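You operate a simulated robot arm through the tools that you are given. There is no shell and no other tool.

The job below is to be done with a simulated robot arm. You get a single attempt, and the scene is never put back.

## Task
Staple one pull tab on the small black rack's grade 8 filter.
Fine: it goes back to its slot; the slide ends drawn back. Set down upright: what you pick out.

The check looks at the end state, three seconds after you hand in, the way a careful person would. Anything else that was tipped, shoved, dropped, spilled or broken makes it a failure.

## Robot
A 6-joint arm with a two-finger parallel gripper, fixed in place. Base frame: the origin is at the foot of the arm, x ahead of it, y to its left, z up. Readings come in mm, rad, newtons and seconds.
With the tool pointing down near the work surface it reaches from about 360 to 760 mm from the base axis. Its first joint turns from -1.152 to 1.152 rad. Payload 2.45 kg.
The TCP is the grasp point between the finger pads, 24 mm short of the fingertips. In the tool frame z runs along the fingers and y along their closing line. The gripper opens to 68 mm. The fingers are 17 mm wide and 10 mm thick; the gripper's body (40 by 70 mm) begins 41 mm behind the TCP.
Orientation is that of the tool frame in the base frame, as a unit quaternion [w, x, y, z]. With the fingers straight down and closing along the base's y, the tool's x points along the base's -x, its y along +y and its z along -z.

## Interface
- The arm moves only by the tool apply_moves. Its argument "deltas" is a list of rows, each a list of 7 numbers: the shift along the tool's x, y, z in mm, then the turn, a rotation vector about the tool's x, y, z in rad, then the finger opening in mm, from 0 to 68. In form: [[tx, ty, tz, rx, ry, rz, gripper], ...]. A call has 1 to 20 rows; each row is the pose to reach, as a shift and turn from the pose commanded when the call began, along the tool's axes at that moment. A row lasts 0.2 s, in which the tool goes at most 50 mm and 0.15 rad; a call with a longer step from one row to the next is refused whole, and so is a gripper value outside its range. A pose out of reach is approached as far as the arm can. The call stops where the force on the tool passes 60 N (or 10 N more than at its start, if that is more) or the arm is blocked; 0.2 s more then pass. Each finger travels about 108 mm/s and halts on what it meets, pressing with about 39 N; the grip force reading is that of the motor and also rises with nothing between the fingers. The clock runs only during rows and for 0.2 s after the last one: add rows that repeat a pose to give the fingers time. It gives the time, the measured TCP pose, the force on the tool (base axes), the opening and the grip force at its end, in the units of the frame above (readings bear some noise), with the torque about the TCP (base axes, N m) and any sound that the robot's microphone picked up, and new pictures: "pictures" is both (left out), scene, wrist or none.
- Cameras (640 x 400 px; columns grow to the right, rows downward): "scene" is fixed at [155, 379.4, 1489.4]; the picture's right is [-0.91, -0.41, 0.00], its down [-0.17, 0.37, -0.91] and it looks along [0.37, -0.83, -0.41] (base axes); focal length 310 px, centre (320, 200). "wrist" rides on the gripper at [84, 11, -75] in the tool frame; the picture's right is [-0.13, 0.99, 0.00], its down [-0.60, -0.08, -0.79] and it looks along [-0.79, -0.10, 0.61] (tool axes); focal length 251 px, centre (320, 200). There is no depth. A picture from a camera that has moved, and an enlarged one, comes with that camera's place and axes in the base frame and with its lens. The place of the scene camera against the robot may be out by one fixed shift of up to 25 mm in any direction.
- zoom(camera, box): a new picture of the part [left, top, right, bottom] of that camera's present view, enlarged. No time passes.
- finish_job(): hands the job in; it is judged then, once.

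Places have to be worked out from the pictures, the camera data and where the tool is seen. Open the gripper and draw the arm clear of the work before you hand the job in, unless the task says otherwise.

The tools are called after "Request:" as name(argument=value, ...) on one line, values as JSON. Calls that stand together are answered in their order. apply_moves: Moves the arm, as the interface text tells. Its arguments: {"type":"object","properties":{"deltas":{"type":"array","items":{"type":"array","items":{"type":"number"}}},"pictures":{"type":"string","enum":["both","scene","wrist","none"]}},"required":["deltas"]} The other tools are called the same way: zoom (camera, box) takes an enlarged picture of a part of a camera's view; finish_job () hands the job in.

At the start:

```text
t: 0.0
eef_pos: [427.9, -81.2, 1395.1]
tcp_rot: [-0.001, 0.001, 1.0, 0.0]
ft_force: [0.2, 0.7, 0.6]
ft_torque: [0.02, 0.01, 0.03]
grip_width: 68.1
grasp_force: 0.1
```

scene: 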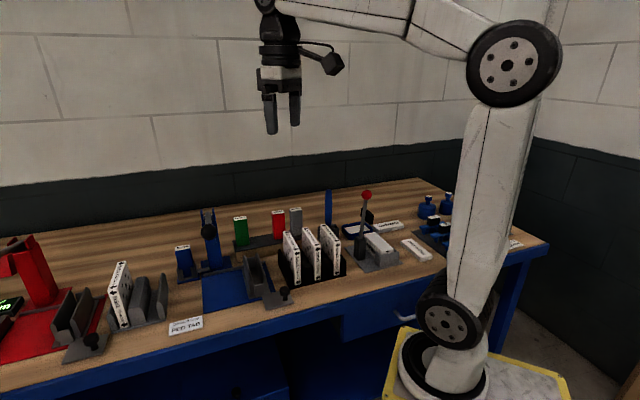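
wrist: 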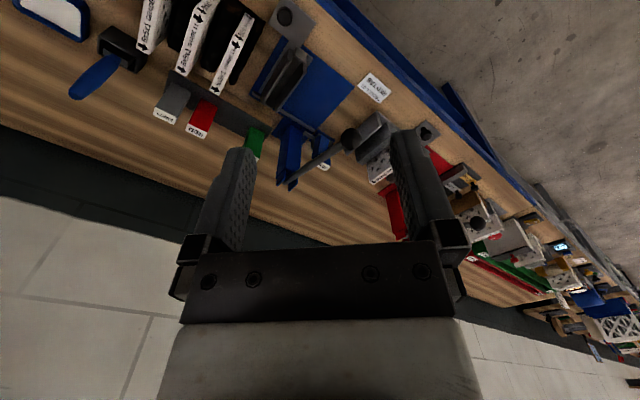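

I start by enlarging the scene picture to read the labels and find the rack, the slide and the stapler.

Request:
zoom(camera="scene", box=[160, 180, 360, 320])

Request:
zoom(camera="scene", box=[0, 220, 220, 380])

Request:
zoom(camera="scene", box=[320, 160, 530, 290])

Request:
zoom(camera="wrist", box=[0, 0, 320, 200])

Request:
zoom(camera="wrist", box=[220, 60, 460, 210])

```text
2.86 times, centred on (260, 250) of scene
camera zoom: at [155.0, 379.4, 1489.4], right [-0.91, -0.41, 0.0], down [-0.17, 0.37, -0.91], along [0.37, -0.83, -0.41], focal length 884 px, centre (491, 57)
```

zoom: 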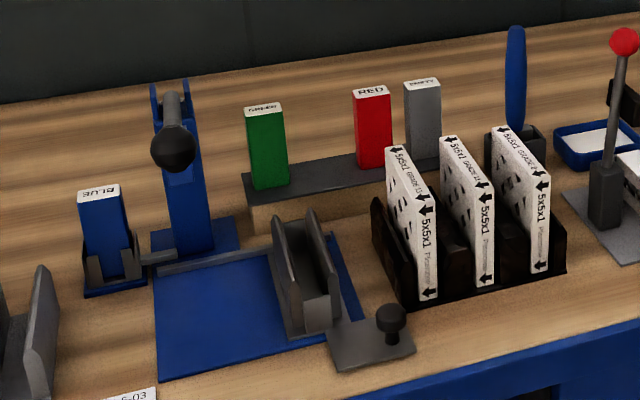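

```text
2.50 times, centred on (110, 300) of scene
camera zoom: at [155.0, 379.4, 1489.4], right [-0.91, -0.41, 0.0], down [-0.17, 0.37, -0.91], along [0.37, -0.83, -0.41], focal length 774 px, centre (845, -50)
```

zoom: 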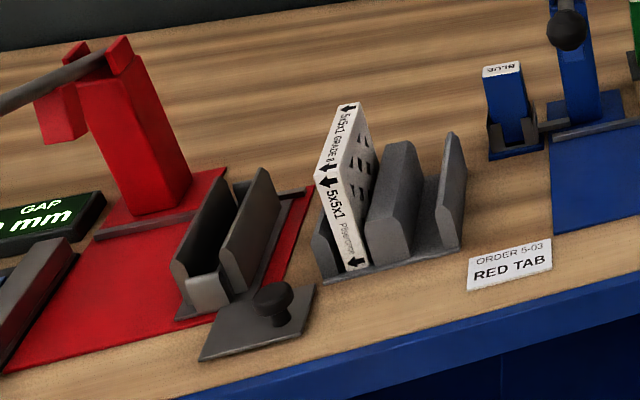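

```text
3.05 times, centred on (425, 225) of scene
camera zoom: at [155.0, 379.4, 1489.4], right [-0.91, -0.41, 0.0], down [-0.17, 0.37, -0.91], along [0.37, -0.83, -0.41], focal length 944 px, centre (0, 124)
```

zoom: 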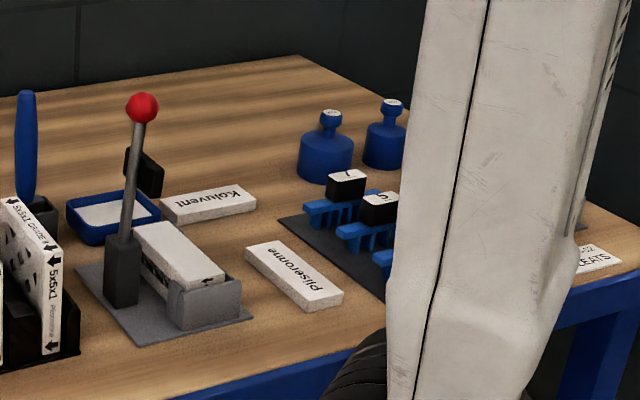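

```text
2.00 times, centred on (160, 100) of wrist
camera zoom: at [344.7, -70.2, 1470.9], right [0.13, 0.99, 0.0], down [0.6, -0.08, 0.79], along [0.79, -0.1, -0.61], focal length 503 px, centre (640, 400)
```

zoom: 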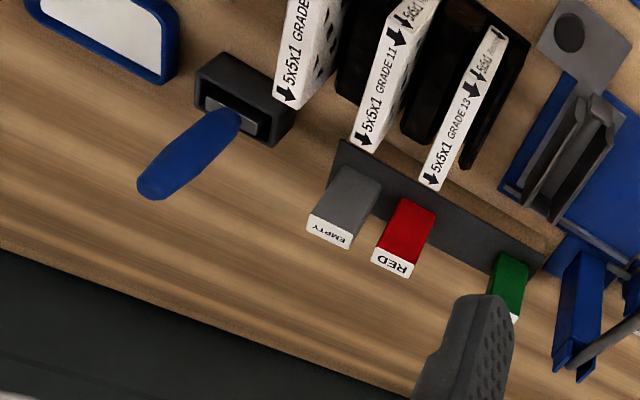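

```text
2.67 times, centred on (340, 135) of wrist
camera zoom: at [344.7, -70.2, 1470.9], right [0.13, 0.99, 0.0], down [0.6, -0.08, 0.79], along [0.79, -0.1, -0.61], focal length 670 px, centre (267, 373)
```

zoom: 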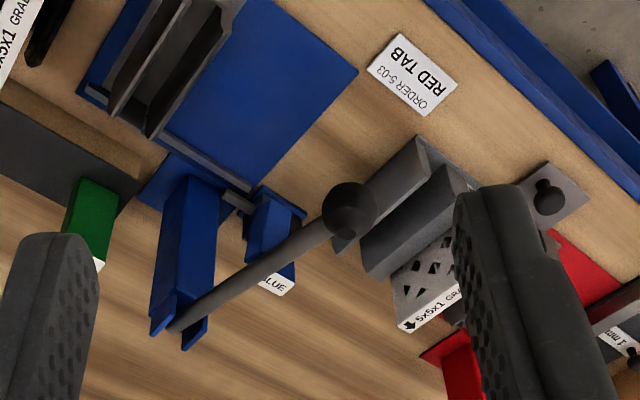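

The bench runs at about 45° to the base axes; the blue stapler, black rack (three filters) and magazine row are in reach. I zoom in more to read the filter and other labels.

Request:
zoom(camera="wrist", box=[130, 0, 270, 100])

Request:
zoom(camera="scene", box=[270, 215, 350, 285])

Request:
zoom(camera="scene", box=[330, 180, 410, 280])

Request:
zoom(camera="wrist", box=[440, 130, 640, 370])

Request:
zoom(camera="scene", box=[400, 180, 550, 290])

Request:
zoom(camera="scene", box=[160, 190, 300, 320])

```text
4.00 times, centred on (200, 50) of wrist
camera zoom: at [344.7, -70.2, 1470.9], right [0.13, 0.99, 0.0], down [0.6, -0.08, 0.79], along [0.79, -0.1, -0.61], focal length 1006 px, centre (800, 800)
```

zoom: 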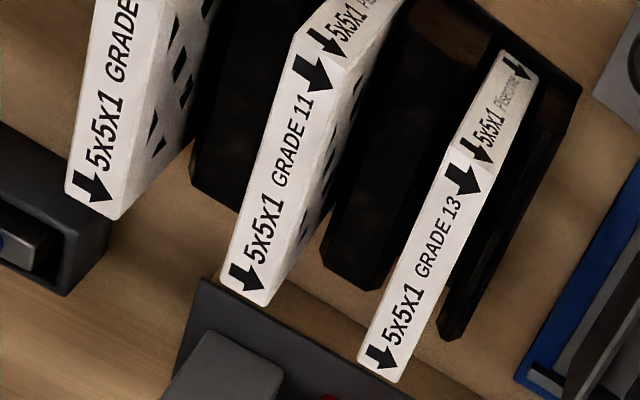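

```text
5.71 times, centred on (310, 250) of scene
camera zoom: at [155.0, 379.4, 1489.4], right [-0.91, -0.41, 0.0], down [-0.17, 0.37, -0.91], along [0.37, -0.83, -0.41], focal length 1769 px, centre (377, -86)
```

zoom: 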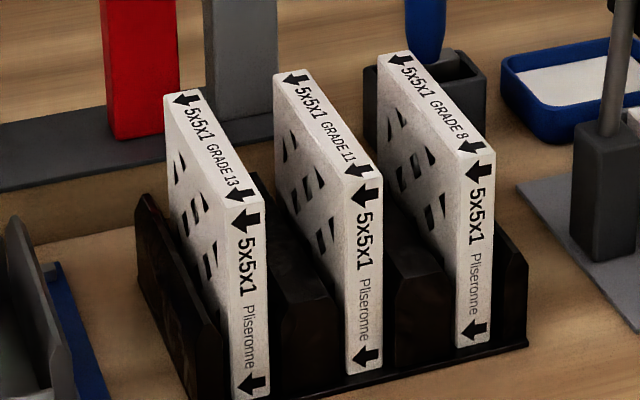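

```text
4.00 times, centred on (370, 230) of scene
camera zoom: at [155.0, 379.4, 1489.4], right [-0.91, -0.41, 0.0], down [-0.17, 0.37, -0.91], along [0.37, -0.83, -0.41], focal length 1238 px, centre (120, 80)
```

zoom: 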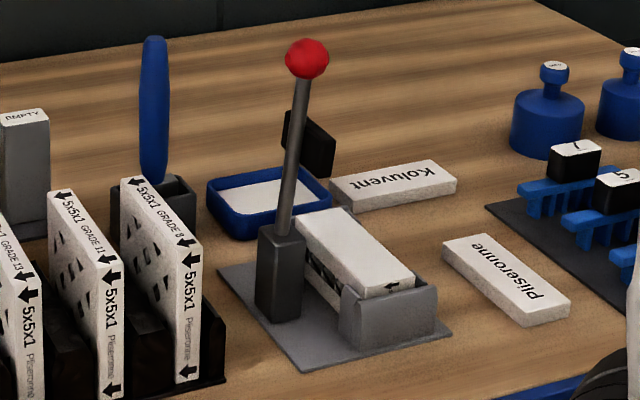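

```text
1.67 times, centred on (540, 250) of wrist
camera zoom: at [344.7, -70.2, 1470.9], right [0.13, 0.99, 0.0], down [0.6, -0.08, 0.79], along [0.79, -0.1, -0.61], focal length 419 px, centre (-47, 117)
```

zoom: 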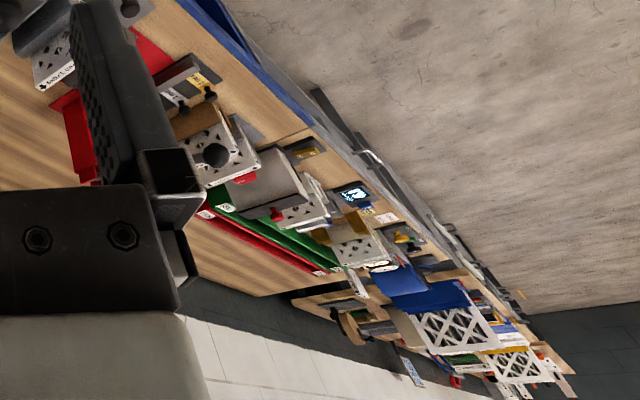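

```text
3.64 times, centred on (475, 235) of scene
camera zoom: at [155.0, 379.4, 1489.4], right [-0.91, -0.41, 0.0], down [-0.17, 0.37, -0.91], along [0.37, -0.83, -0.41], focal length 1126 px, centre (-244, 73)
```

zoom: 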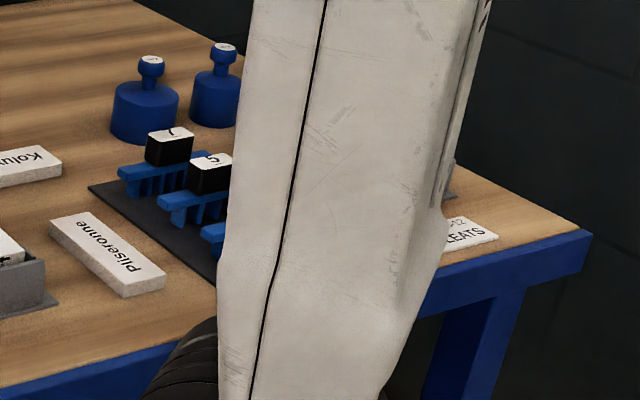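

```text
3.08 times, centred on (230, 255) of scene
camera zoom: at [155.0, 379.4, 1489.4], right [-0.91, -0.41, 0.0], down [-0.17, 0.37, -0.91], along [0.37, -0.83, -0.41], focal length 952 px, centre (597, 31)
```

zoom: 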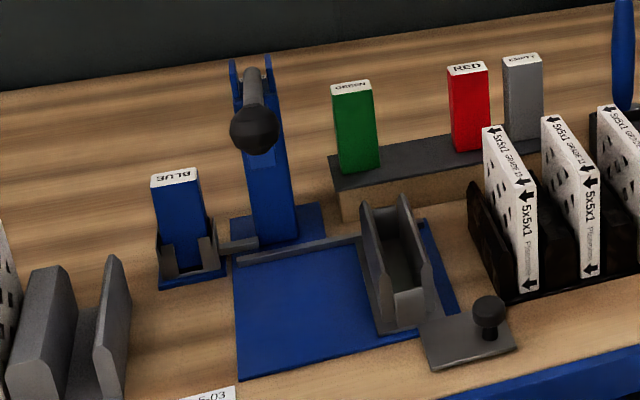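

The black rack holds grade 13, 11 and 8 from left to right in the scene, so grade 8 is the one nearest the blue-handled tool. The order card says RED TAB, while the blue stapler holds a BLUE magazine. I turn the tool to face into the bench and come lower for a closer look at the station.

Request:
apply_moves(deltas=[[-9, 7, 16, 0, 0, 0.13, 68], [-18, 14, 32, 0, 0, 0.26, 68], [-26, 21, 48, 0, 0, 0.39, 68], [-35, 28, 64, 0, 0, 0.52, 68], [-44, 35, 80, 0, 0, 0.65, 68], [-52, 41, 95, 0, 0, 0.785, 68], [-52, 41, 95, 0, 0, 0.785, 68]], pictures="both")

```text
t: 1.6
eef_pos: [479.9, -39.5, 1300.8]
tcp_rot: [0.0, 0.383, 0.924, 0.0]
ft_force: [1.2, -0.2, 0.0]
ft_torque: [0.03, -0.02, -0.01]
grip_width: 67.9
grasp_force: 0.0
camera wrist: at [428.9, 27.2, 1376.2], right [0.79, 0.61, 0.0], down [0.37, -0.48, 0.79], along [0.48, -0.63, -0.61], focal length 251 px, centre (320, 200)
```

scene: 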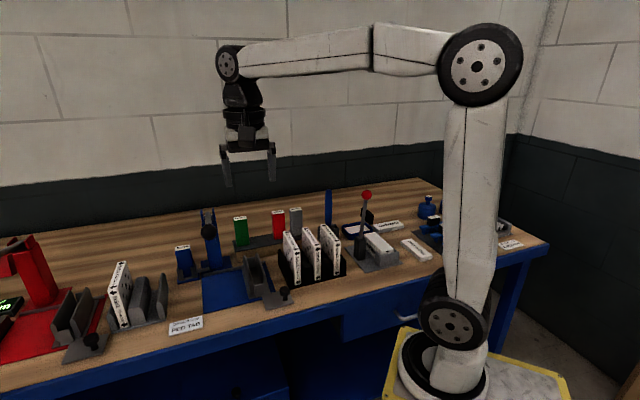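
wrist: 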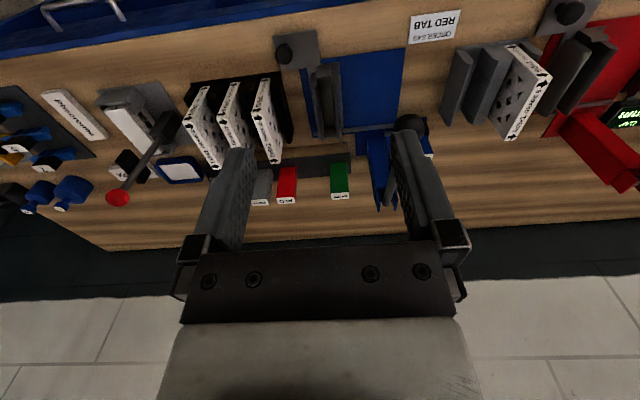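

Now the wrist camera faces along the bench. I enlarge the station parts to understand the stapler, slide and magazine holder.

Request:
zoom(camera="wrist", box=[250, 20, 450, 220])

Request:
zoom(camera="wrist", box=[170, 60, 300, 170])

Request:
zoom(camera="wrist", box=[400, 0, 500, 60])

Request:
zoom(camera="scene", box=[165, 195, 245, 285])

Request:
zoom(camera="scene", box=[230, 240, 310, 310])

```text
2.00 times, centred on (350, 120) of wrist
camera zoom: at [428.9, 27.2, 1376.2], right [0.79, 0.61, 0.0], down [0.37, -0.48, 0.79], along [0.48, -0.63, -0.61], focal length 503 px, centre (260, 360)
```

zoom: 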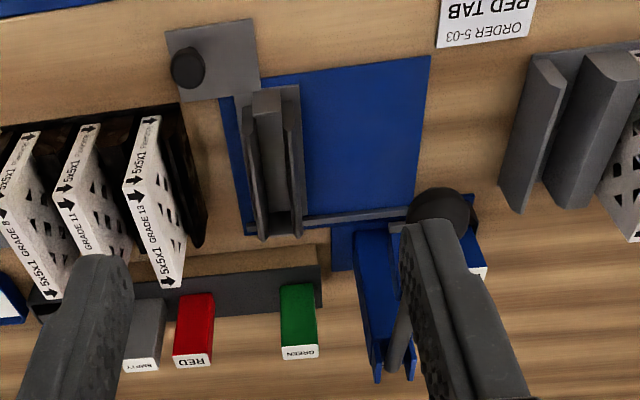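

```text
3.64 times, centred on (235, 115) of wrist
camera zoom: at [428.9, 27.2, 1376.2], right [0.79, 0.61, 0.0], down [0.37, -0.48, 0.79], along [0.48, -0.63, -0.61], focal length 914 px, centre (629, 509)
```

zoom: 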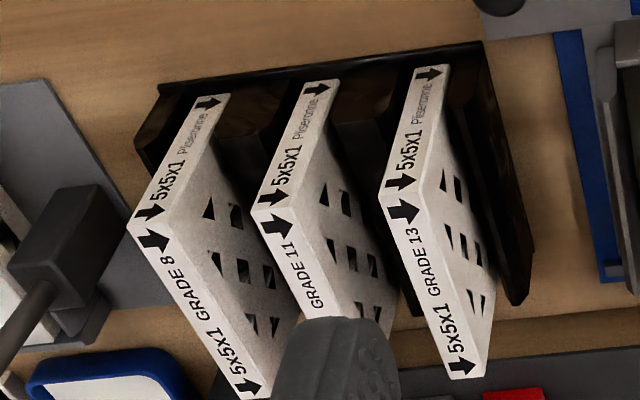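

```text
6.40 times, centred on (450, 30) of wrist
camera zoom: at [428.9, 27.2, 1376.2], right [0.79, 0.61, 0.0], down [0.37, -0.48, 0.79], along [0.48, -0.63, -0.61], focal length 1609 px, centre (-512, 1288)
```

zoom: 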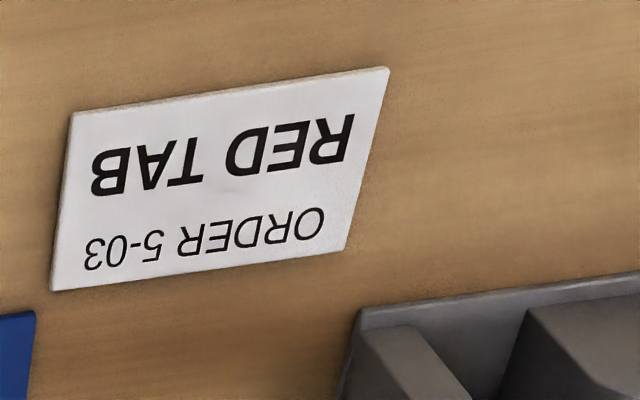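

```text
4.44 times, centred on (205, 240) of scene
camera zoom: at [155.0, 379.4, 1489.4], right [-0.91, -0.41, 0.0], down [-0.17, 0.37, -0.91], along [0.37, -0.83, -0.41], focal length 1376 px, centre (831, 22)
```

zoom: 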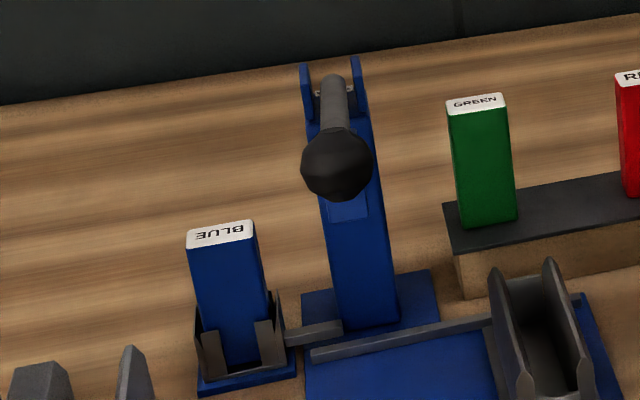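

```text
5.71 times, centred on (270, 275) of scene
camera zoom: at [155.0, 379.4, 1489.4], right [-0.91, -0.41, 0.0], down [-0.17, 0.37, -0.91], along [0.37, -0.83, -0.41], focal length 1769 px, centre (606, -229)
```

zoom: 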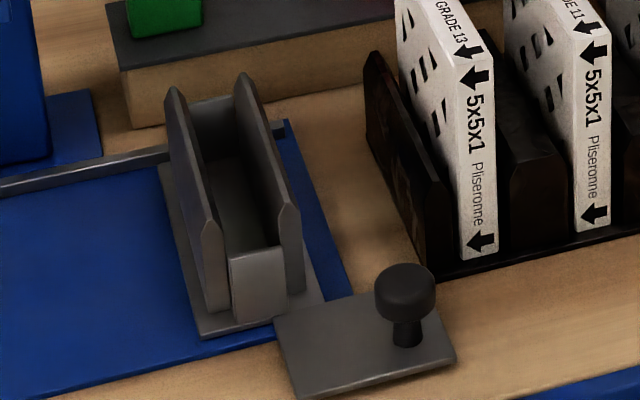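

The station: a slide with a slotted cradle and knob that runs along the rail, BLUE magazine in the left holder, lever with a dark ball. I move left and lower to get a second viewpoint for triangulating.

Request:
apply_moves(deltas=[[2, 37, 20, 0, 0, 0, 68], [4, 75, 40, 0, 0, 0, 68], [5, 112, 60, 0, 0, 0, 68], [7, 148.5, 80, 0, 0, 0, 68], [7, 148.5, 80, 0, 0, 0, 68]], pictures="wrist")

```text
t: 2.8
eef_pos: [581.0, 69.5, 1221.9]
tcp_rot: [0.0, 0.383, 0.924, 0.0]
ft_force: [-0.1, 0.2, -0.9]
ft_torque: [-0.01, -0.01, 0.01]
grip_width: 68.2
grasp_force: 0.0
camera wrist: at [528.9, 135.9, 1297.8], right [0.79, 0.61, 0.0], down [0.37, -0.48, 0.79], along [0.48, -0.63, -0.61], focal length 251 px, centre (320, 200)
```

wrist: 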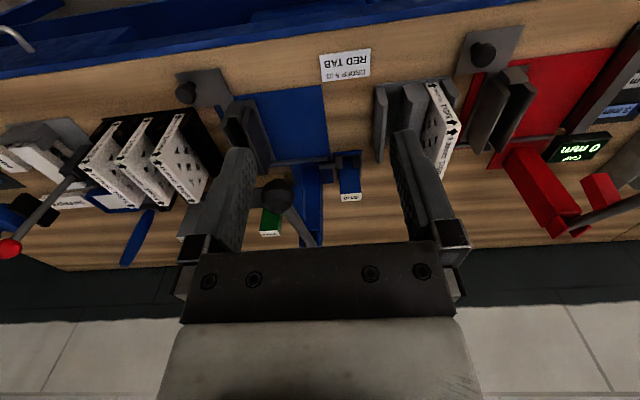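

Request:
zoom(camera="wrist", box=[160, 60, 380, 250])

Request:
zoom(camera="wrist", box=[250, 130, 400, 250])

Request:
zoom(camera="wrist", box=[440, 20, 640, 240])

```text
2.11 times, centred on (270, 155) of wrist
camera zoom: at [528.9, 135.9, 1297.8], right [0.79, 0.61, 0.0], down [0.37, -0.48, 0.79], along [0.48, -0.63, -0.61], focal length 529 px, centre (425, 295)
```

zoom: 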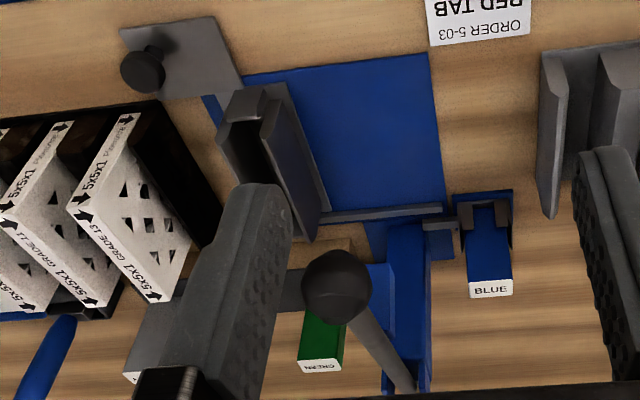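

```text
3.33 times, centred on (325, 190) of wrist
camera zoom: at [528.9, 135.9, 1297.8], right [0.79, 0.61, 0.0], down [0.37, -0.48, 0.79], along [0.48, -0.63, -0.61], focal length 838 px, centre (303, 233)
```

zoom: 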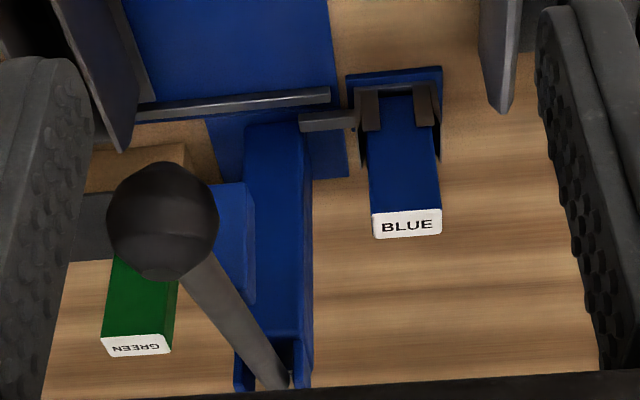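

```text
1.82 times, centred on (540, 130) of wrist
camera zoom: at [528.9, 135.9, 1297.8], right [0.79, 0.61, 0.0], down [0.37, -0.48, 0.79], along [0.48, -0.63, -0.61], focal length 457 px, centre (-80, 327)
```

zoom: 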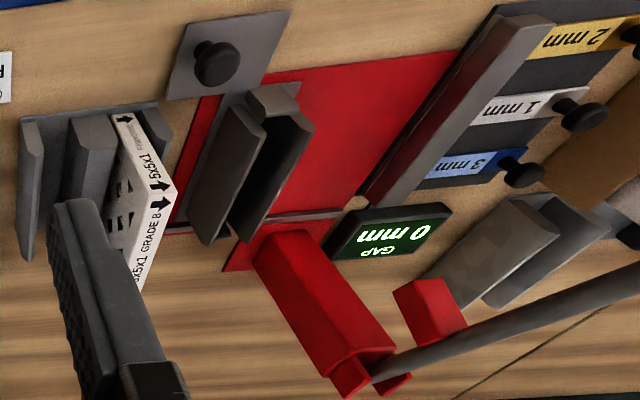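

I check label orientations on the magazines, since BLUE and GREEN seem to face opposite ways.

Request:
zoom(camera="scene", box=[225, 200, 305, 250])

Request:
zoom(camera="scene", box=[165, 235, 225, 285])

Request:
zoom(camera="scene", box=[190, 200, 230, 250])

```text
8.00 times, centred on (265, 225) of scene
camera zoom: at [155.0, 379.4, 1489.4], right [-0.91, -0.41, 0.0], down [-0.17, 0.37, -0.91], along [0.37, -0.83, -0.41], focal length 2477 px, centre (760, 0)
```

zoom: 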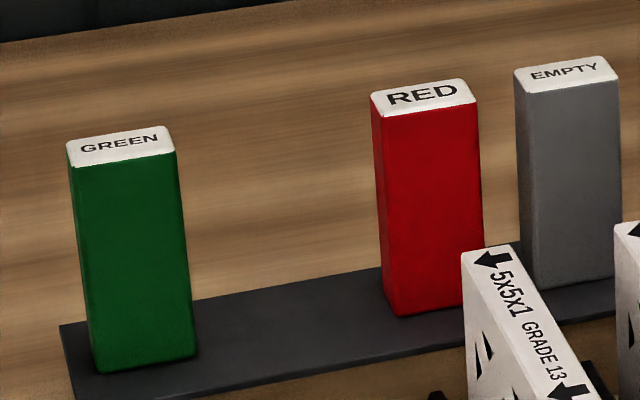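

```text
8.00 times, centred on (195, 260) of scene
camera zoom: at [155.0, 379.4, 1489.4], right [-0.91, -0.41, 0.0], down [-0.17, 0.37, -0.91], along [0.37, -0.83, -0.41], focal length 2477 px, centre (1320, -280)
```

zoom: 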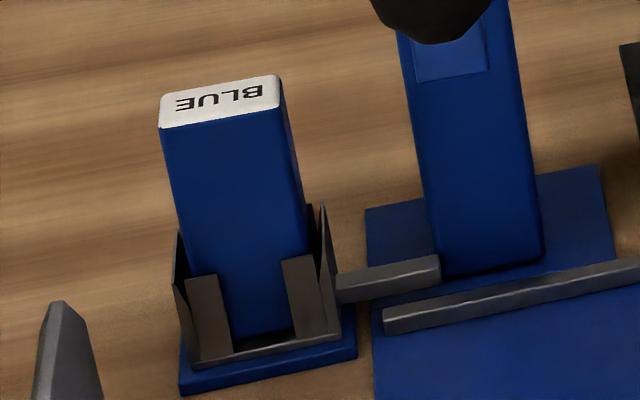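

```text
8.00 times, centred on (210, 225) of scene
camera zoom: at [155.0, 379.4, 1489.4], right [-0.91, -0.41, 0.0], down [-0.17, 0.37, -0.91], along [0.37, -0.83, -0.41], focal length 2477 px, centre (1200, 0)
```

zoom: 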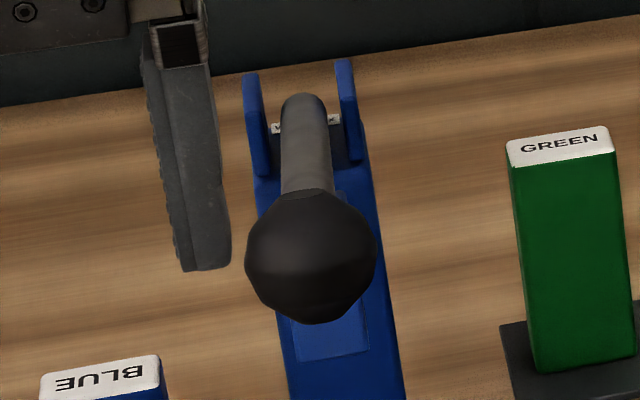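

From triangulation: bench axes are at 45°, RED top ≈ (639,-370,1040), BLUE top ≈ (799,-120,1010), lever ball ≈ (619,-55,1135), slide knob ≈ (492,-153,935). I move lower and more to the front for a closer view of the stapler and cradle.

Request:
apply_moves(deltas=[[8, -33, 23, 0, 0, 0, 68], [16, -65, 46, 0, 0, 0, 68], [24, -98, 69, 0, 0, 0, 68], [31.7, -130, 92, 0, 0, 0, 68], [31.7, -130, 92, 0, 0, 0, 68]], pictures="wrist")

Request:
zoom(camera="wrist", box=[230, 0, 550, 200])

Request:
zoom(camera="wrist", box=[0, 0, 320, 200])

```text
t: 4.0
eef_pos: [466.5, -0.4, 1127.9]
tcp_rot: [0.0, 0.383, 0.924, 0.0]
ft_force: [0.4, 0.2, -0.4]
ft_torque: [-0.01, -0.01, 0.0]
grip_width: 67.8
grasp_force: 0.1
camera wrist: at [415.1, 66.9, 1204.0], right [0.79, 0.61, 0.0], down [0.37, -0.48, 0.79], along [0.48, -0.63, -0.61], focal length 251 px, centre (320, 200)
```

wrist: 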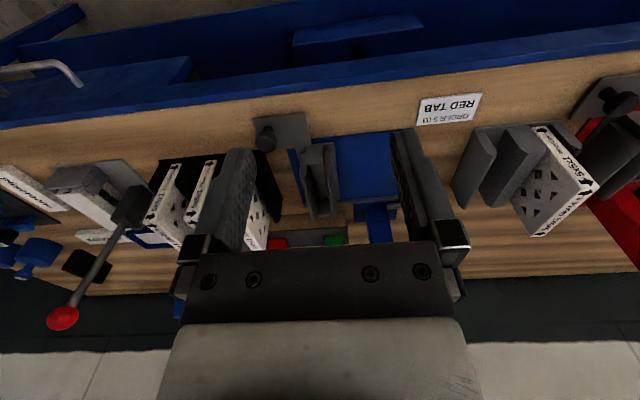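

```text
2.00 times, centred on (390, 100) of wrist
camera zoom: at [415.1, 66.9, 1204.0], right [0.79, 0.61, 0.0], down [0.37, -0.48, 0.79], along [0.48, -0.63, -0.61], focal length 503 px, centre (180, 400)
```

zoom: 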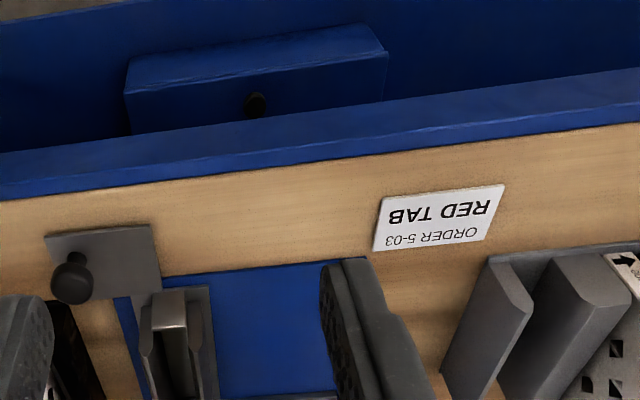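

```text
2.00 times, centred on (160, 100) of wrist
camera zoom: at [415.1, 66.9, 1204.0], right [0.79, 0.61, 0.0], down [0.37, -0.48, 0.79], along [0.48, -0.63, -0.61], focal length 503 px, centre (640, 400)
```

zoom: 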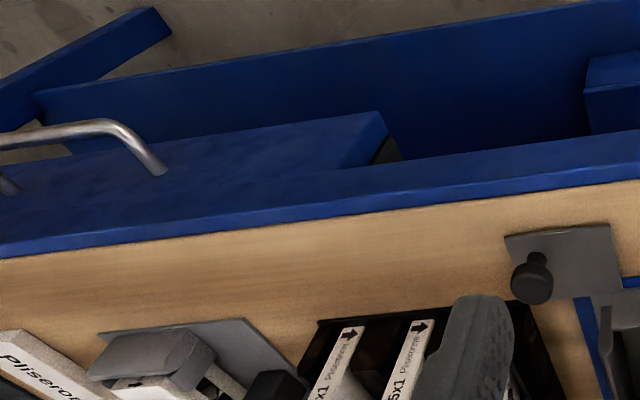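

The filters are about 125 mm tall (tops at z≈1029), pitch ≈ 60 mm along the bench. I go above the black rack for a close, accurate view of the grade 8 filter and its surroundings.

Request:
apply_moves(deltas=[[-15, -20, -40, 0, 0, 0, 68], [-43, -54, -47, 0, 0, 0, 68], [-74, -90, -47, 0, 0, 0, 68], [-105, -127, -47, 0, 0, 0, 68], [-136, -164, -47, 0, 0, 0, 68], [-167, -200, -47, 0, 0, 0, 68], [-167, -200, -47, 0, 0, 0, 68]], pictures="wrist")

Request:
zoom(camera="wrist", box=[160, 0, 480, 200])

```text
t: 5.6
eef_pos: [441.1, -259.7, 1174.2]
tcp_rot: [0.0, 0.383, 0.924, 0.0]
ft_force: [-0.1, 0.3, -0.3]
ft_torque: [0.0, -0.01, 0.03]
grip_width: 68.2
grasp_force: 0.0
camera wrist: at [391.3, -192.5, 1250.3], right [0.79, 0.61, 0.0], down [0.37, -0.48, 0.79], along [0.48, -0.63, -0.61], focal length 251 px, centre (320, 200)
```

wrist: 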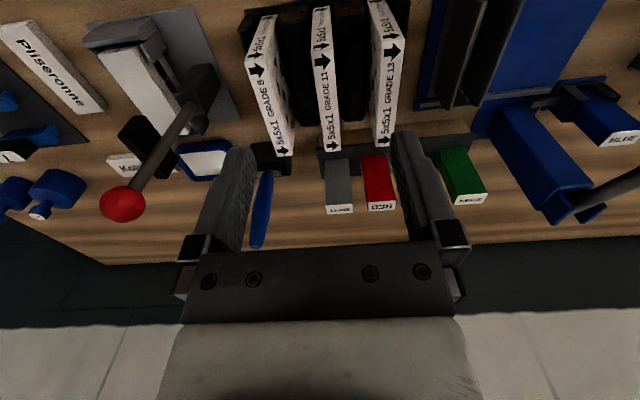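

```text
2.00 times, centred on (320, 100) of wrist
camera zoom: at [391.3, -192.5, 1250.3], right [0.79, 0.61, 0.0], down [0.37, -0.48, 0.79], along [0.48, -0.63, -0.61], focal length 503 px, centre (320, 400)
```

zoom: 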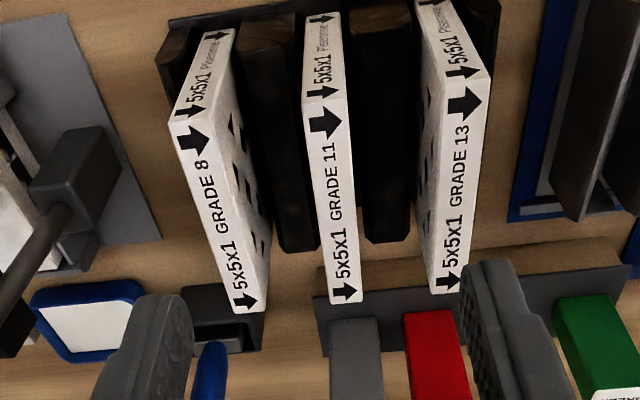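

Good close view. To fix the filter's top height and extents I take a second, lower view nearly centred on the grade 8 filter.

Request:
apply_moves(deltas=[[16, -28, 20, 0, 0, 0, 68], [32, -56, 40, 0, 0, 0, 68], [32, -56, 59, 0, 0, 0, 68], [32, -56, 59, 0, 0, 0, 68]], pictures="wrist")

Request:
zoom(camera="wrist", box=[200, 0, 440, 150])

Request:
zoom(camera="wrist", box=[260, 110, 500, 260])

```text
t: 6.6
eef_pos: [379.1, -275.6, 1115.6]
tcp_rot: [0.0, 0.383, 0.924, 0.0]
ft_force: [-0.3, 0.2, 0.3]
ft_torque: [0.04, -0.03, -0.03]
grip_width: 67.9
grasp_force: 0.1
camera wrist: at [327.4, -208.7, 1192.0], right [0.79, 0.61, 0.0], down [0.37, -0.48, 0.79], along [0.48, -0.63, -0.61], focal length 251 px, centre (320, 200)
```

wrist: 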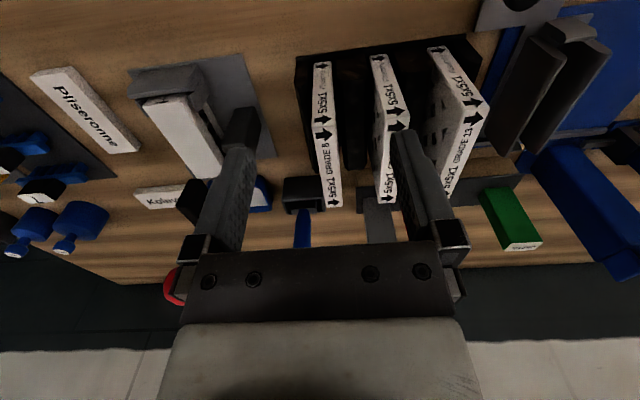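

```text
2.67 times, centred on (320, 75) of wrist
camera zoom: at [327.4, -208.7, 1192.0], right [0.79, 0.61, 0.0], down [0.37, -0.48, 0.79], along [0.48, -0.63, -0.61], focal length 670 px, centre (320, 533)
```

zoom: 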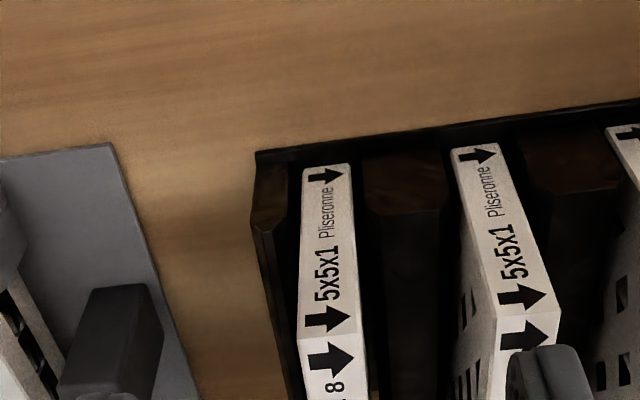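

```text
2.67 times, centred on (380, 185) of wrist
camera zoom: at [327.4, -208.7, 1192.0], right [0.79, 0.61, 0.0], down [0.37, -0.48, 0.79], along [0.48, -0.63, -0.61], focal length 670 px, centre (160, 240)
```

zoom: 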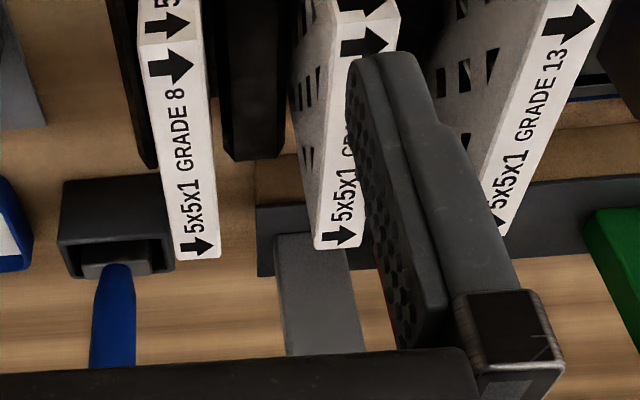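

The grade 8 filter: E (along bench) ≈ 61.5–79, N (into bench) ≈ 504–612, top z ≈ 1021. Now I move over to the slide cradle for the same kind of measurement.

Request:
apply_moves(deltas=[[7, 43, -20, 0, 0, 0, 68], [14, 87, -20, 0, 0, 0, 68], [20, 130, -20, 0, 0, 0, 68], [27, 174, -20, 0, 0, 0, 68], [33, 217, -20, 0, 0, 0, 68], [33, 217, -20, 0, 0, 0, 68]], pictures="wrist")

Request:
zoom(camera="wrist", box=[200, 30, 440, 180])

Request:
zoom(camera="wrist", box=[240, 130, 480, 280])

```text
t: 8.0
eef_pos: [512.8, -97.8, 1134.0]
tcp_rot: [0.0, 0.382, 0.924, 0.0]
ft_force: [-0.3, 0.5, -0.2]
ft_torque: [-0.04, 0.0, 0.02]
grip_width: 68.1
grasp_force: 0.1
camera wrist: at [460.2, -31.8, 1210.6], right [0.79, 0.61, 0.0], down [0.37, -0.48, 0.79], along [0.48, -0.63, -0.61], focal length 251 px, centre (320, 200)
```

wrist: 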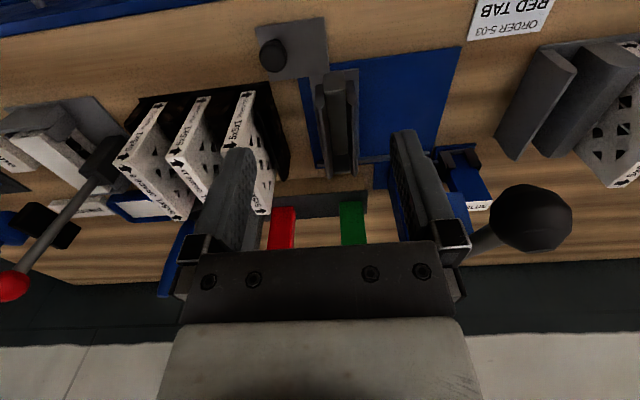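

```text
2.67 times, centred on (320, 105) of wrist
camera zoom: at [460.2, -31.8, 1210.6], right [0.79, 0.61, 0.0], down [0.37, -0.48, 0.79], along [0.48, -0.63, -0.61], focal length 670 px, centre (320, 453)
```

zoom: 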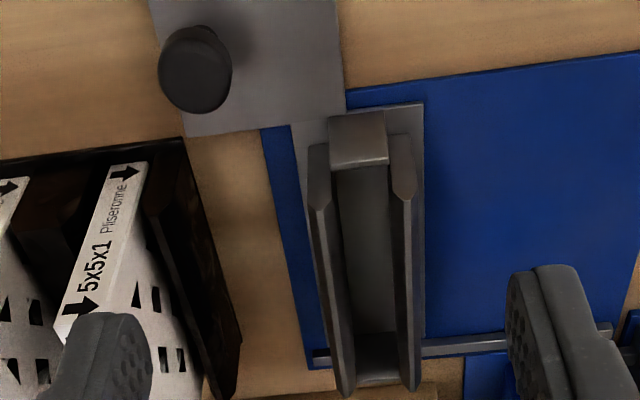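

```text
2.67 times, centred on (360, 205) of wrist
camera zoom: at [460.2, -31.8, 1210.6], right [0.79, 0.61, 0.0], down [0.37, -0.48, 0.79], along [0.48, -0.63, -0.61], focal length 670 px, centre (213, 187)
```

zoom: 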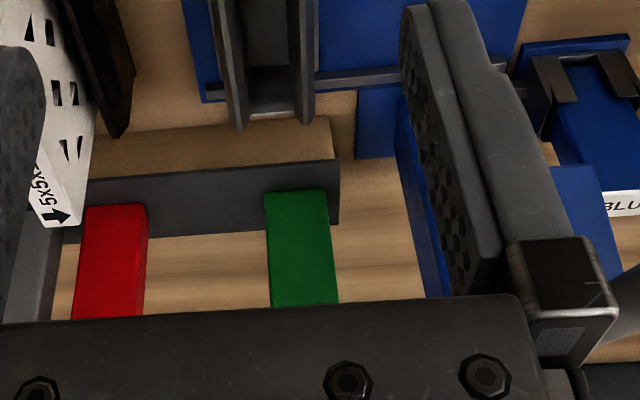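

I take a tilted, steeper look-down view of the cradle and magazines for a good triangulation angle.

Request:
apply_moves(deltas=[[-7, 1.5, -10, 0, 0.125, 0, 68], [-14, 3, -20, 0, 0.25, 0, 68], [-21, 4.5, -26, 0, 0.375, 0, 68], [-28, 6, -26, 0, 0.5, 0, 68], [-28, 6, -26, 0, 0.5, 0, 68]], pictures="wrist")

Request:
zoom(camera="wrist", box=[240, 30, 480, 180])

Request:
zoom(camera="wrist", box=[240, 120, 480, 270])

Request:
zoom(camera="wrist", box=[400, 0, 640, 150])

```text
t: 9.2
eef_pos: [534.9, -116.1, 1160.9]
tcp_rot: [-0.23, 0.371, 0.895, 0.095]
ft_force: [-0.4, -0.1, 0.6]
ft_torque: [0.03, -0.01, 0.03]
grip_width: 68.2
grasp_force: 0.1
camera wrist: at [516.4, -81.4, 1268.2], right [0.78, 0.62, -0.06], down [0.59, -0.7, 0.4], along [0.21, -0.35, -0.91], focal length 251 px, centre (320, 200)
```

wrist: 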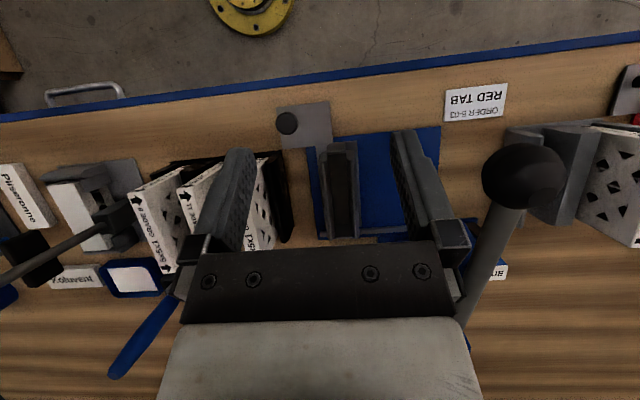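

```text
2.67 times, centred on (360, 105) of wrist
camera zoom: at [516.4, -81.4, 1268.2], right [0.78, 0.62, -0.06], down [0.59, -0.7, 0.4], along [0.21, -0.35, -0.91], focal length 670 px, centre (213, 453)
```

zoom: 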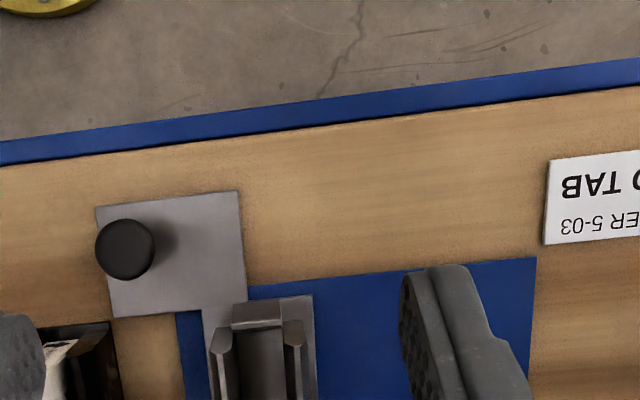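

```text
2.67 times, centred on (360, 195) of wrist
camera zoom: at [516.4, -81.4, 1268.2], right [0.78, 0.62, -0.06], down [0.59, -0.7, 0.4], along [0.21, -0.35, -0.91], focal length 670 px, centre (213, 213)
```

zoom: 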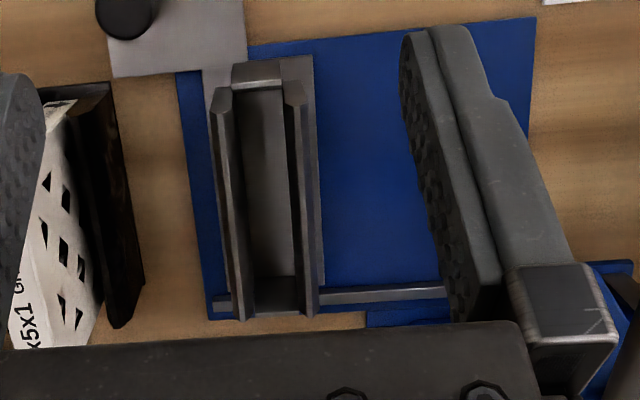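

```text
2.67 times, centred on (520, 75) of wrist
camera zoom: at [516.4, -81.4, 1268.2], right [0.78, 0.62, -0.06], down [0.59, -0.7, 0.4], along [0.21, -0.35, -0.91], focal length 670 px, centre (-213, 533)
```

zoom: 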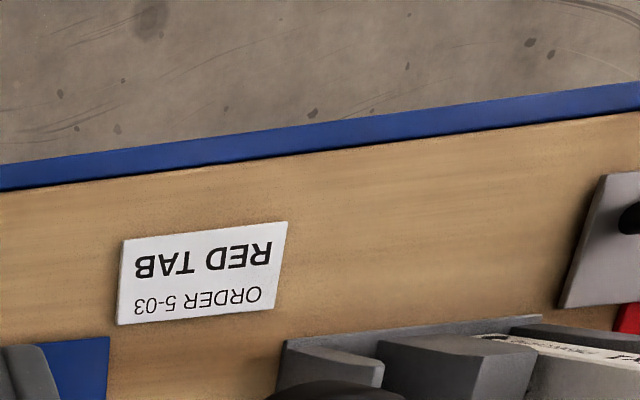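

Cradle: slot inner walls ≈ E 286–312, N ≈ 501–622, wall tops z≈962; knob top centre ≈ E 239.4, N 457, z 933. Next I look at the magazine row from closer.

Request:
apply_moves(deltas=[[-24.5, -16, -13.4, 0, -0.1, 0, 68], [-49, -32, -26.8, 0, -0.2, 0, 68], [-73.6, -49, -40.2, 0, -0.3, 0, 68], [-98, -65, -53.6, 0, -0.4, 0, 68], [-122.6, -81, -67, 0, -0.5, 0, 68], [-122.6, -81, -67, 0, -0.5, 0, 68]], pictures="wrist")

Request:
zoom(camera="wrist", box=[200, 100, 440, 250])

Request:
zoom(camera="wrist", box=[400, 60, 640, 210])

```text
t: 10.6
eef_pos: [576.6, -273.5, 1162.0]
tcp_rot: [0.0, 0.382, 0.924, -0.001]
ft_force: [-0.6, 0.0, -0.1]
ft_torque: [0.02, -0.02, 0.04]
grip_width: 67.9
grasp_force: 0.1
camera wrist: at [525.7, -205.6, 1237.5], right [0.79, 0.61, 0.0], down [0.37, -0.48, 0.79], along [0.48, -0.63, -0.61], focal length 251 px, centre (320, 200)
```

wrist: 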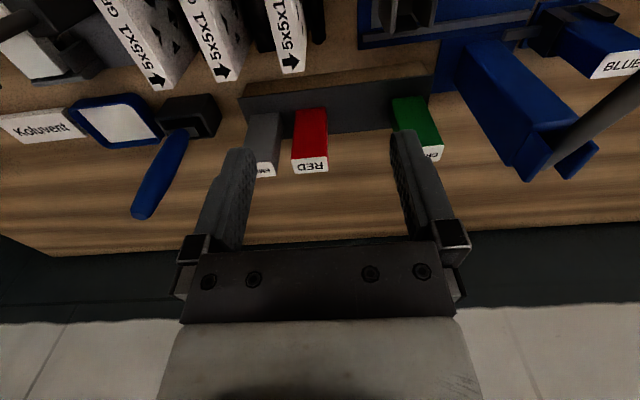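

```text
2.67 times, centred on (320, 175) of wrist
camera zoom: at [525.7, -205.6, 1237.5], right [0.79, 0.61, 0.0], down [0.37, -0.48, 0.79], along [0.48, -0.63, -0.61], focal length 670 px, centre (320, 267)
```

zoom: 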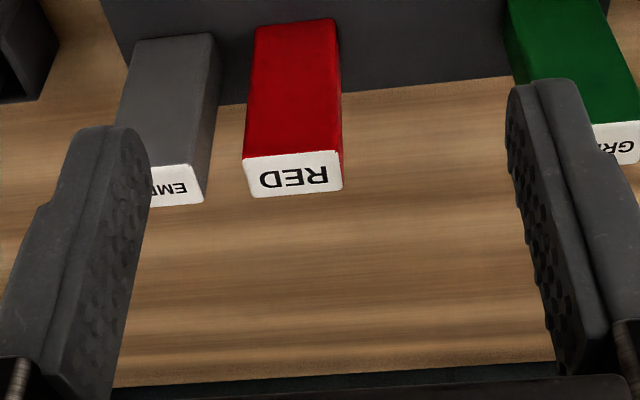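

```text
2.67 times, centred on (520, 135) of wrist
camera zoom: at [525.7, -205.6, 1237.5], right [0.79, 0.61, 0.0], down [0.37, -0.48, 0.79], along [0.48, -0.63, -0.61], focal length 670 px, centre (-213, 373)
```

zoom: 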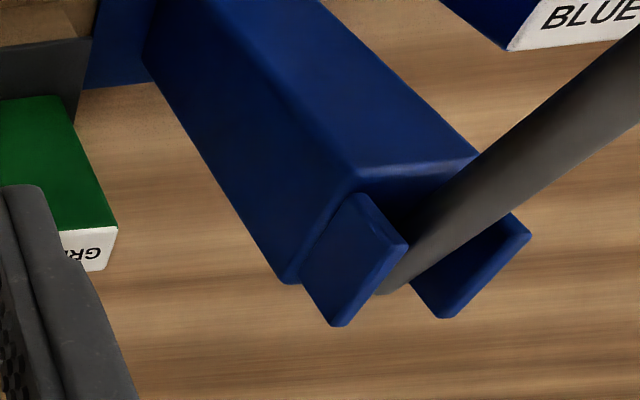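

Measured: RED magazine E≈172–210, N≈696–717, z 949–1043; GREEN ≈ E 308, an empty slot at E≈249.5. Now I go around in front of the lever ball (E≈400, N≈476, z≈1135) to view the BLUE holder from close up.

Request:
apply_moves(deltas=[[40, 13, 0, 0, 0, 0, 68], [80, 26, 0, 0, 0, 0, 68], [120, 39, 0, 0, 0, 0, 68], [160, 52, 0, 0, 0, 0, 68], [196, 66, 5, 0, 0, 0, 68], [206, 106, 11, 0, 0, 0, 68], [206, 146, 11, 0, 0, 0, 68], [206, 186, 11, 0, 0, 0, 68], [206, 226, 11, 0, 0, 0, 68], [201, 266, 11, 0, 0, 0, 68], [161, 266, 11, 0, 0, 0, 68], [121, 266, 11, 0, 0, 0, 68], [86, 266, 11, 0, 0, 0, 68], [86, 266, 11, 0, 0, 0, 68]], pictures="both")

Request:
zoom(camera="wrist", box=[200, 80, 440, 230])

Request:
zoom(camera="wrist", box=[80, 80, 320, 230])

```text
t: 13.6
eef_pos: [703.5, -22.2, 1151.9]
tcp_rot: [0.0, 0.383, 0.924, 0.0]
ft_force: [-0.2, 0.1, -0.9]
ft_torque: [0.02, 0.0, -0.05]
grip_width: 68.0
grasp_force: 0.1
camera wrist: at [653.1, 44.0, 1227.0], right [0.79, 0.61, 0.0], down [0.37, -0.48, 0.79], along [0.48, -0.63, -0.61], focal length 251 px, centre (320, 200)
```

scene: 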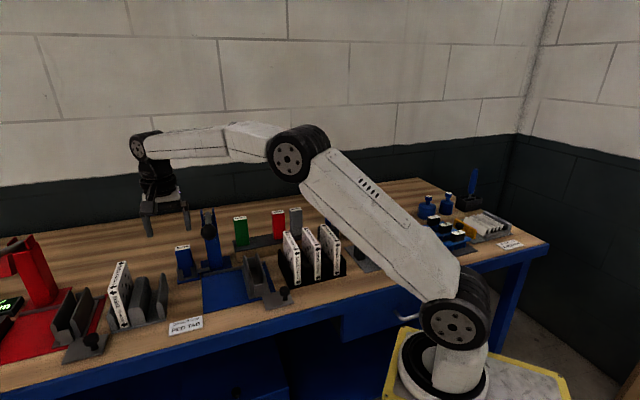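
wrist: 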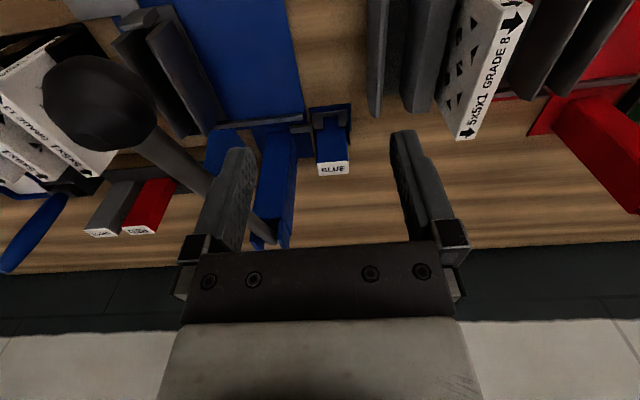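

```text
2.67 times, centred on (320, 155) of wrist
camera zoom: at [653.1, 44.0, 1227.0], right [0.79, 0.61, 0.0], down [0.37, -0.48, 0.79], along [0.48, -0.63, -0.61], focal length 670 px, centre (320, 320)
```

zoom: 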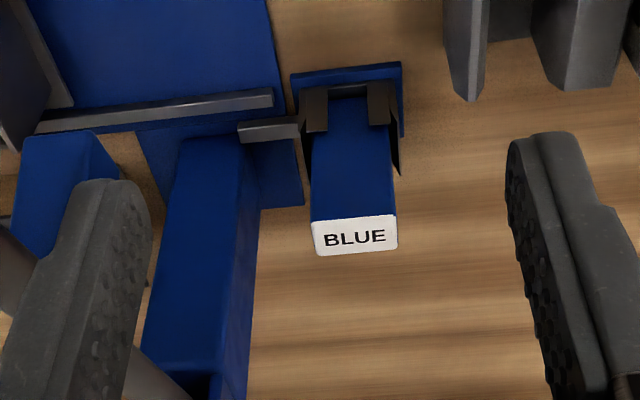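

```text
2.67 times, centred on (200, 155) of wrist
camera zoom: at [653.1, 44.0, 1227.0], right [0.79, 0.61, 0.0], down [0.37, -0.48, 0.79], along [0.48, -0.63, -0.61], focal length 670 px, centre (640, 320)
```

zoom: 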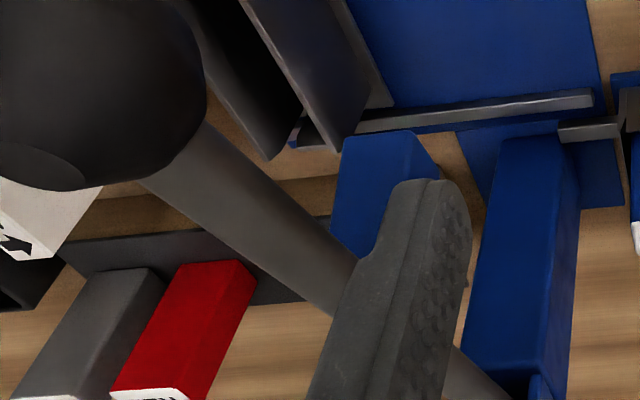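

BLUE: E 461–499, N 638–659.5, top z≈1011; it is beyond straight-down reach (r≈808), so I test a pose with the fingers tilted outward by 0.6 rad above it.

Request:
apply_moves(deltas=[[-34, -0.5, 10, 0, -0.15, 0, 56], [-68, -1, 20, 0, -0.3, 0, 56], [-101, -1.5, 30, 0, -0.45, 0, 56], [-135.3, -1.5, 40, 0, -0.6, 0, 56], [-135.3, -1.5, 75, 0, -0.6, 0, 56], [-135.3, -1.5, 91, 0, -0.6, 0, 56], [-135.3, -1.5, 91, 0, -0.6, 0, 56]], pictures="both")

Request:
zoom(camera="scene", box=[110, 160, 310, 300])

Request:
zoom(camera="wrist", box=[200, 60, 440, 210])

```text
t: 15.2
eef_pos: [797.3, -119.0, 1059.8]
tcp_rot: [0.273, 0.366, 0.882, -0.113]
ft_force: [0.3, 1.0, -0.3]
ft_torque: [0.01, -0.01, 0.02]
grip_width: 56.2
grasp_force: 0.0
camera wrist: at [726.9, -32.6, 1074.6], right [0.78, 0.63, 0.07], down [-0.02, -0.09, 1.0], along [0.63, -0.77, -0.06], focal length 251 px, centre (320, 200)
```

scene: 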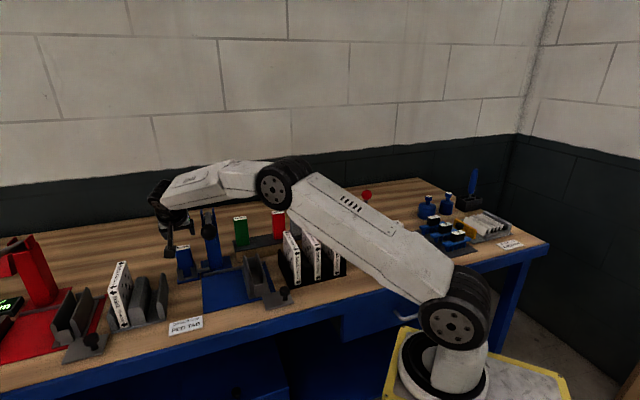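
wrist: 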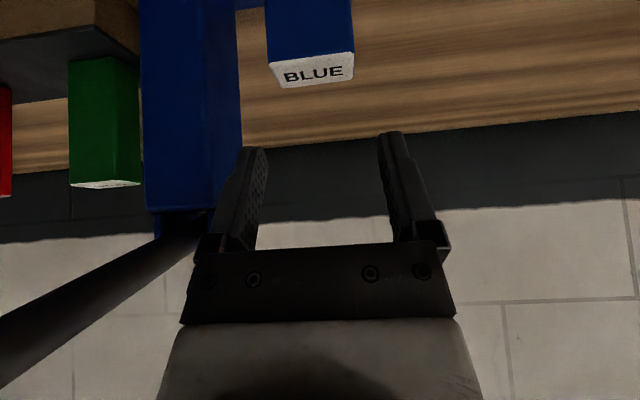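

```text
2.86 times, centred on (210, 230) of scene
camera zoom: at [155.0, 379.4, 1489.4], right [-0.91, -0.41, 0.0], down [-0.17, 0.37, -0.91], along [0.37, -0.83, -0.41], focal length 884 px, centre (634, 114)
```

zoom: 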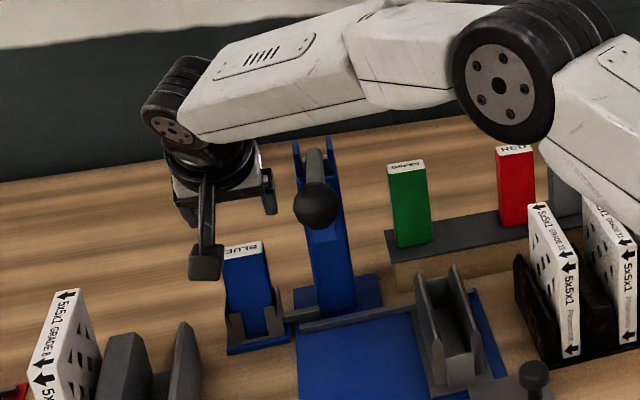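

```text
2.67 times, centred on (320, 135) of wrist
camera zoom: at [726.9, -32.6, 1074.6], right [0.78, 0.63, 0.07], down [-0.02, -0.09, 1.0], along [0.63, -0.77, -0.06], focal length 670 px, centre (320, 373)
```

zoom: 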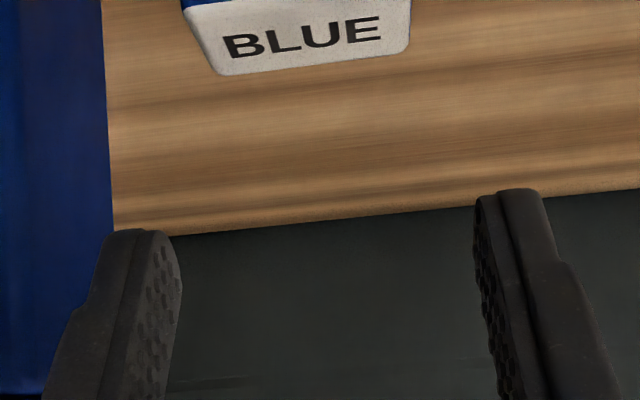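

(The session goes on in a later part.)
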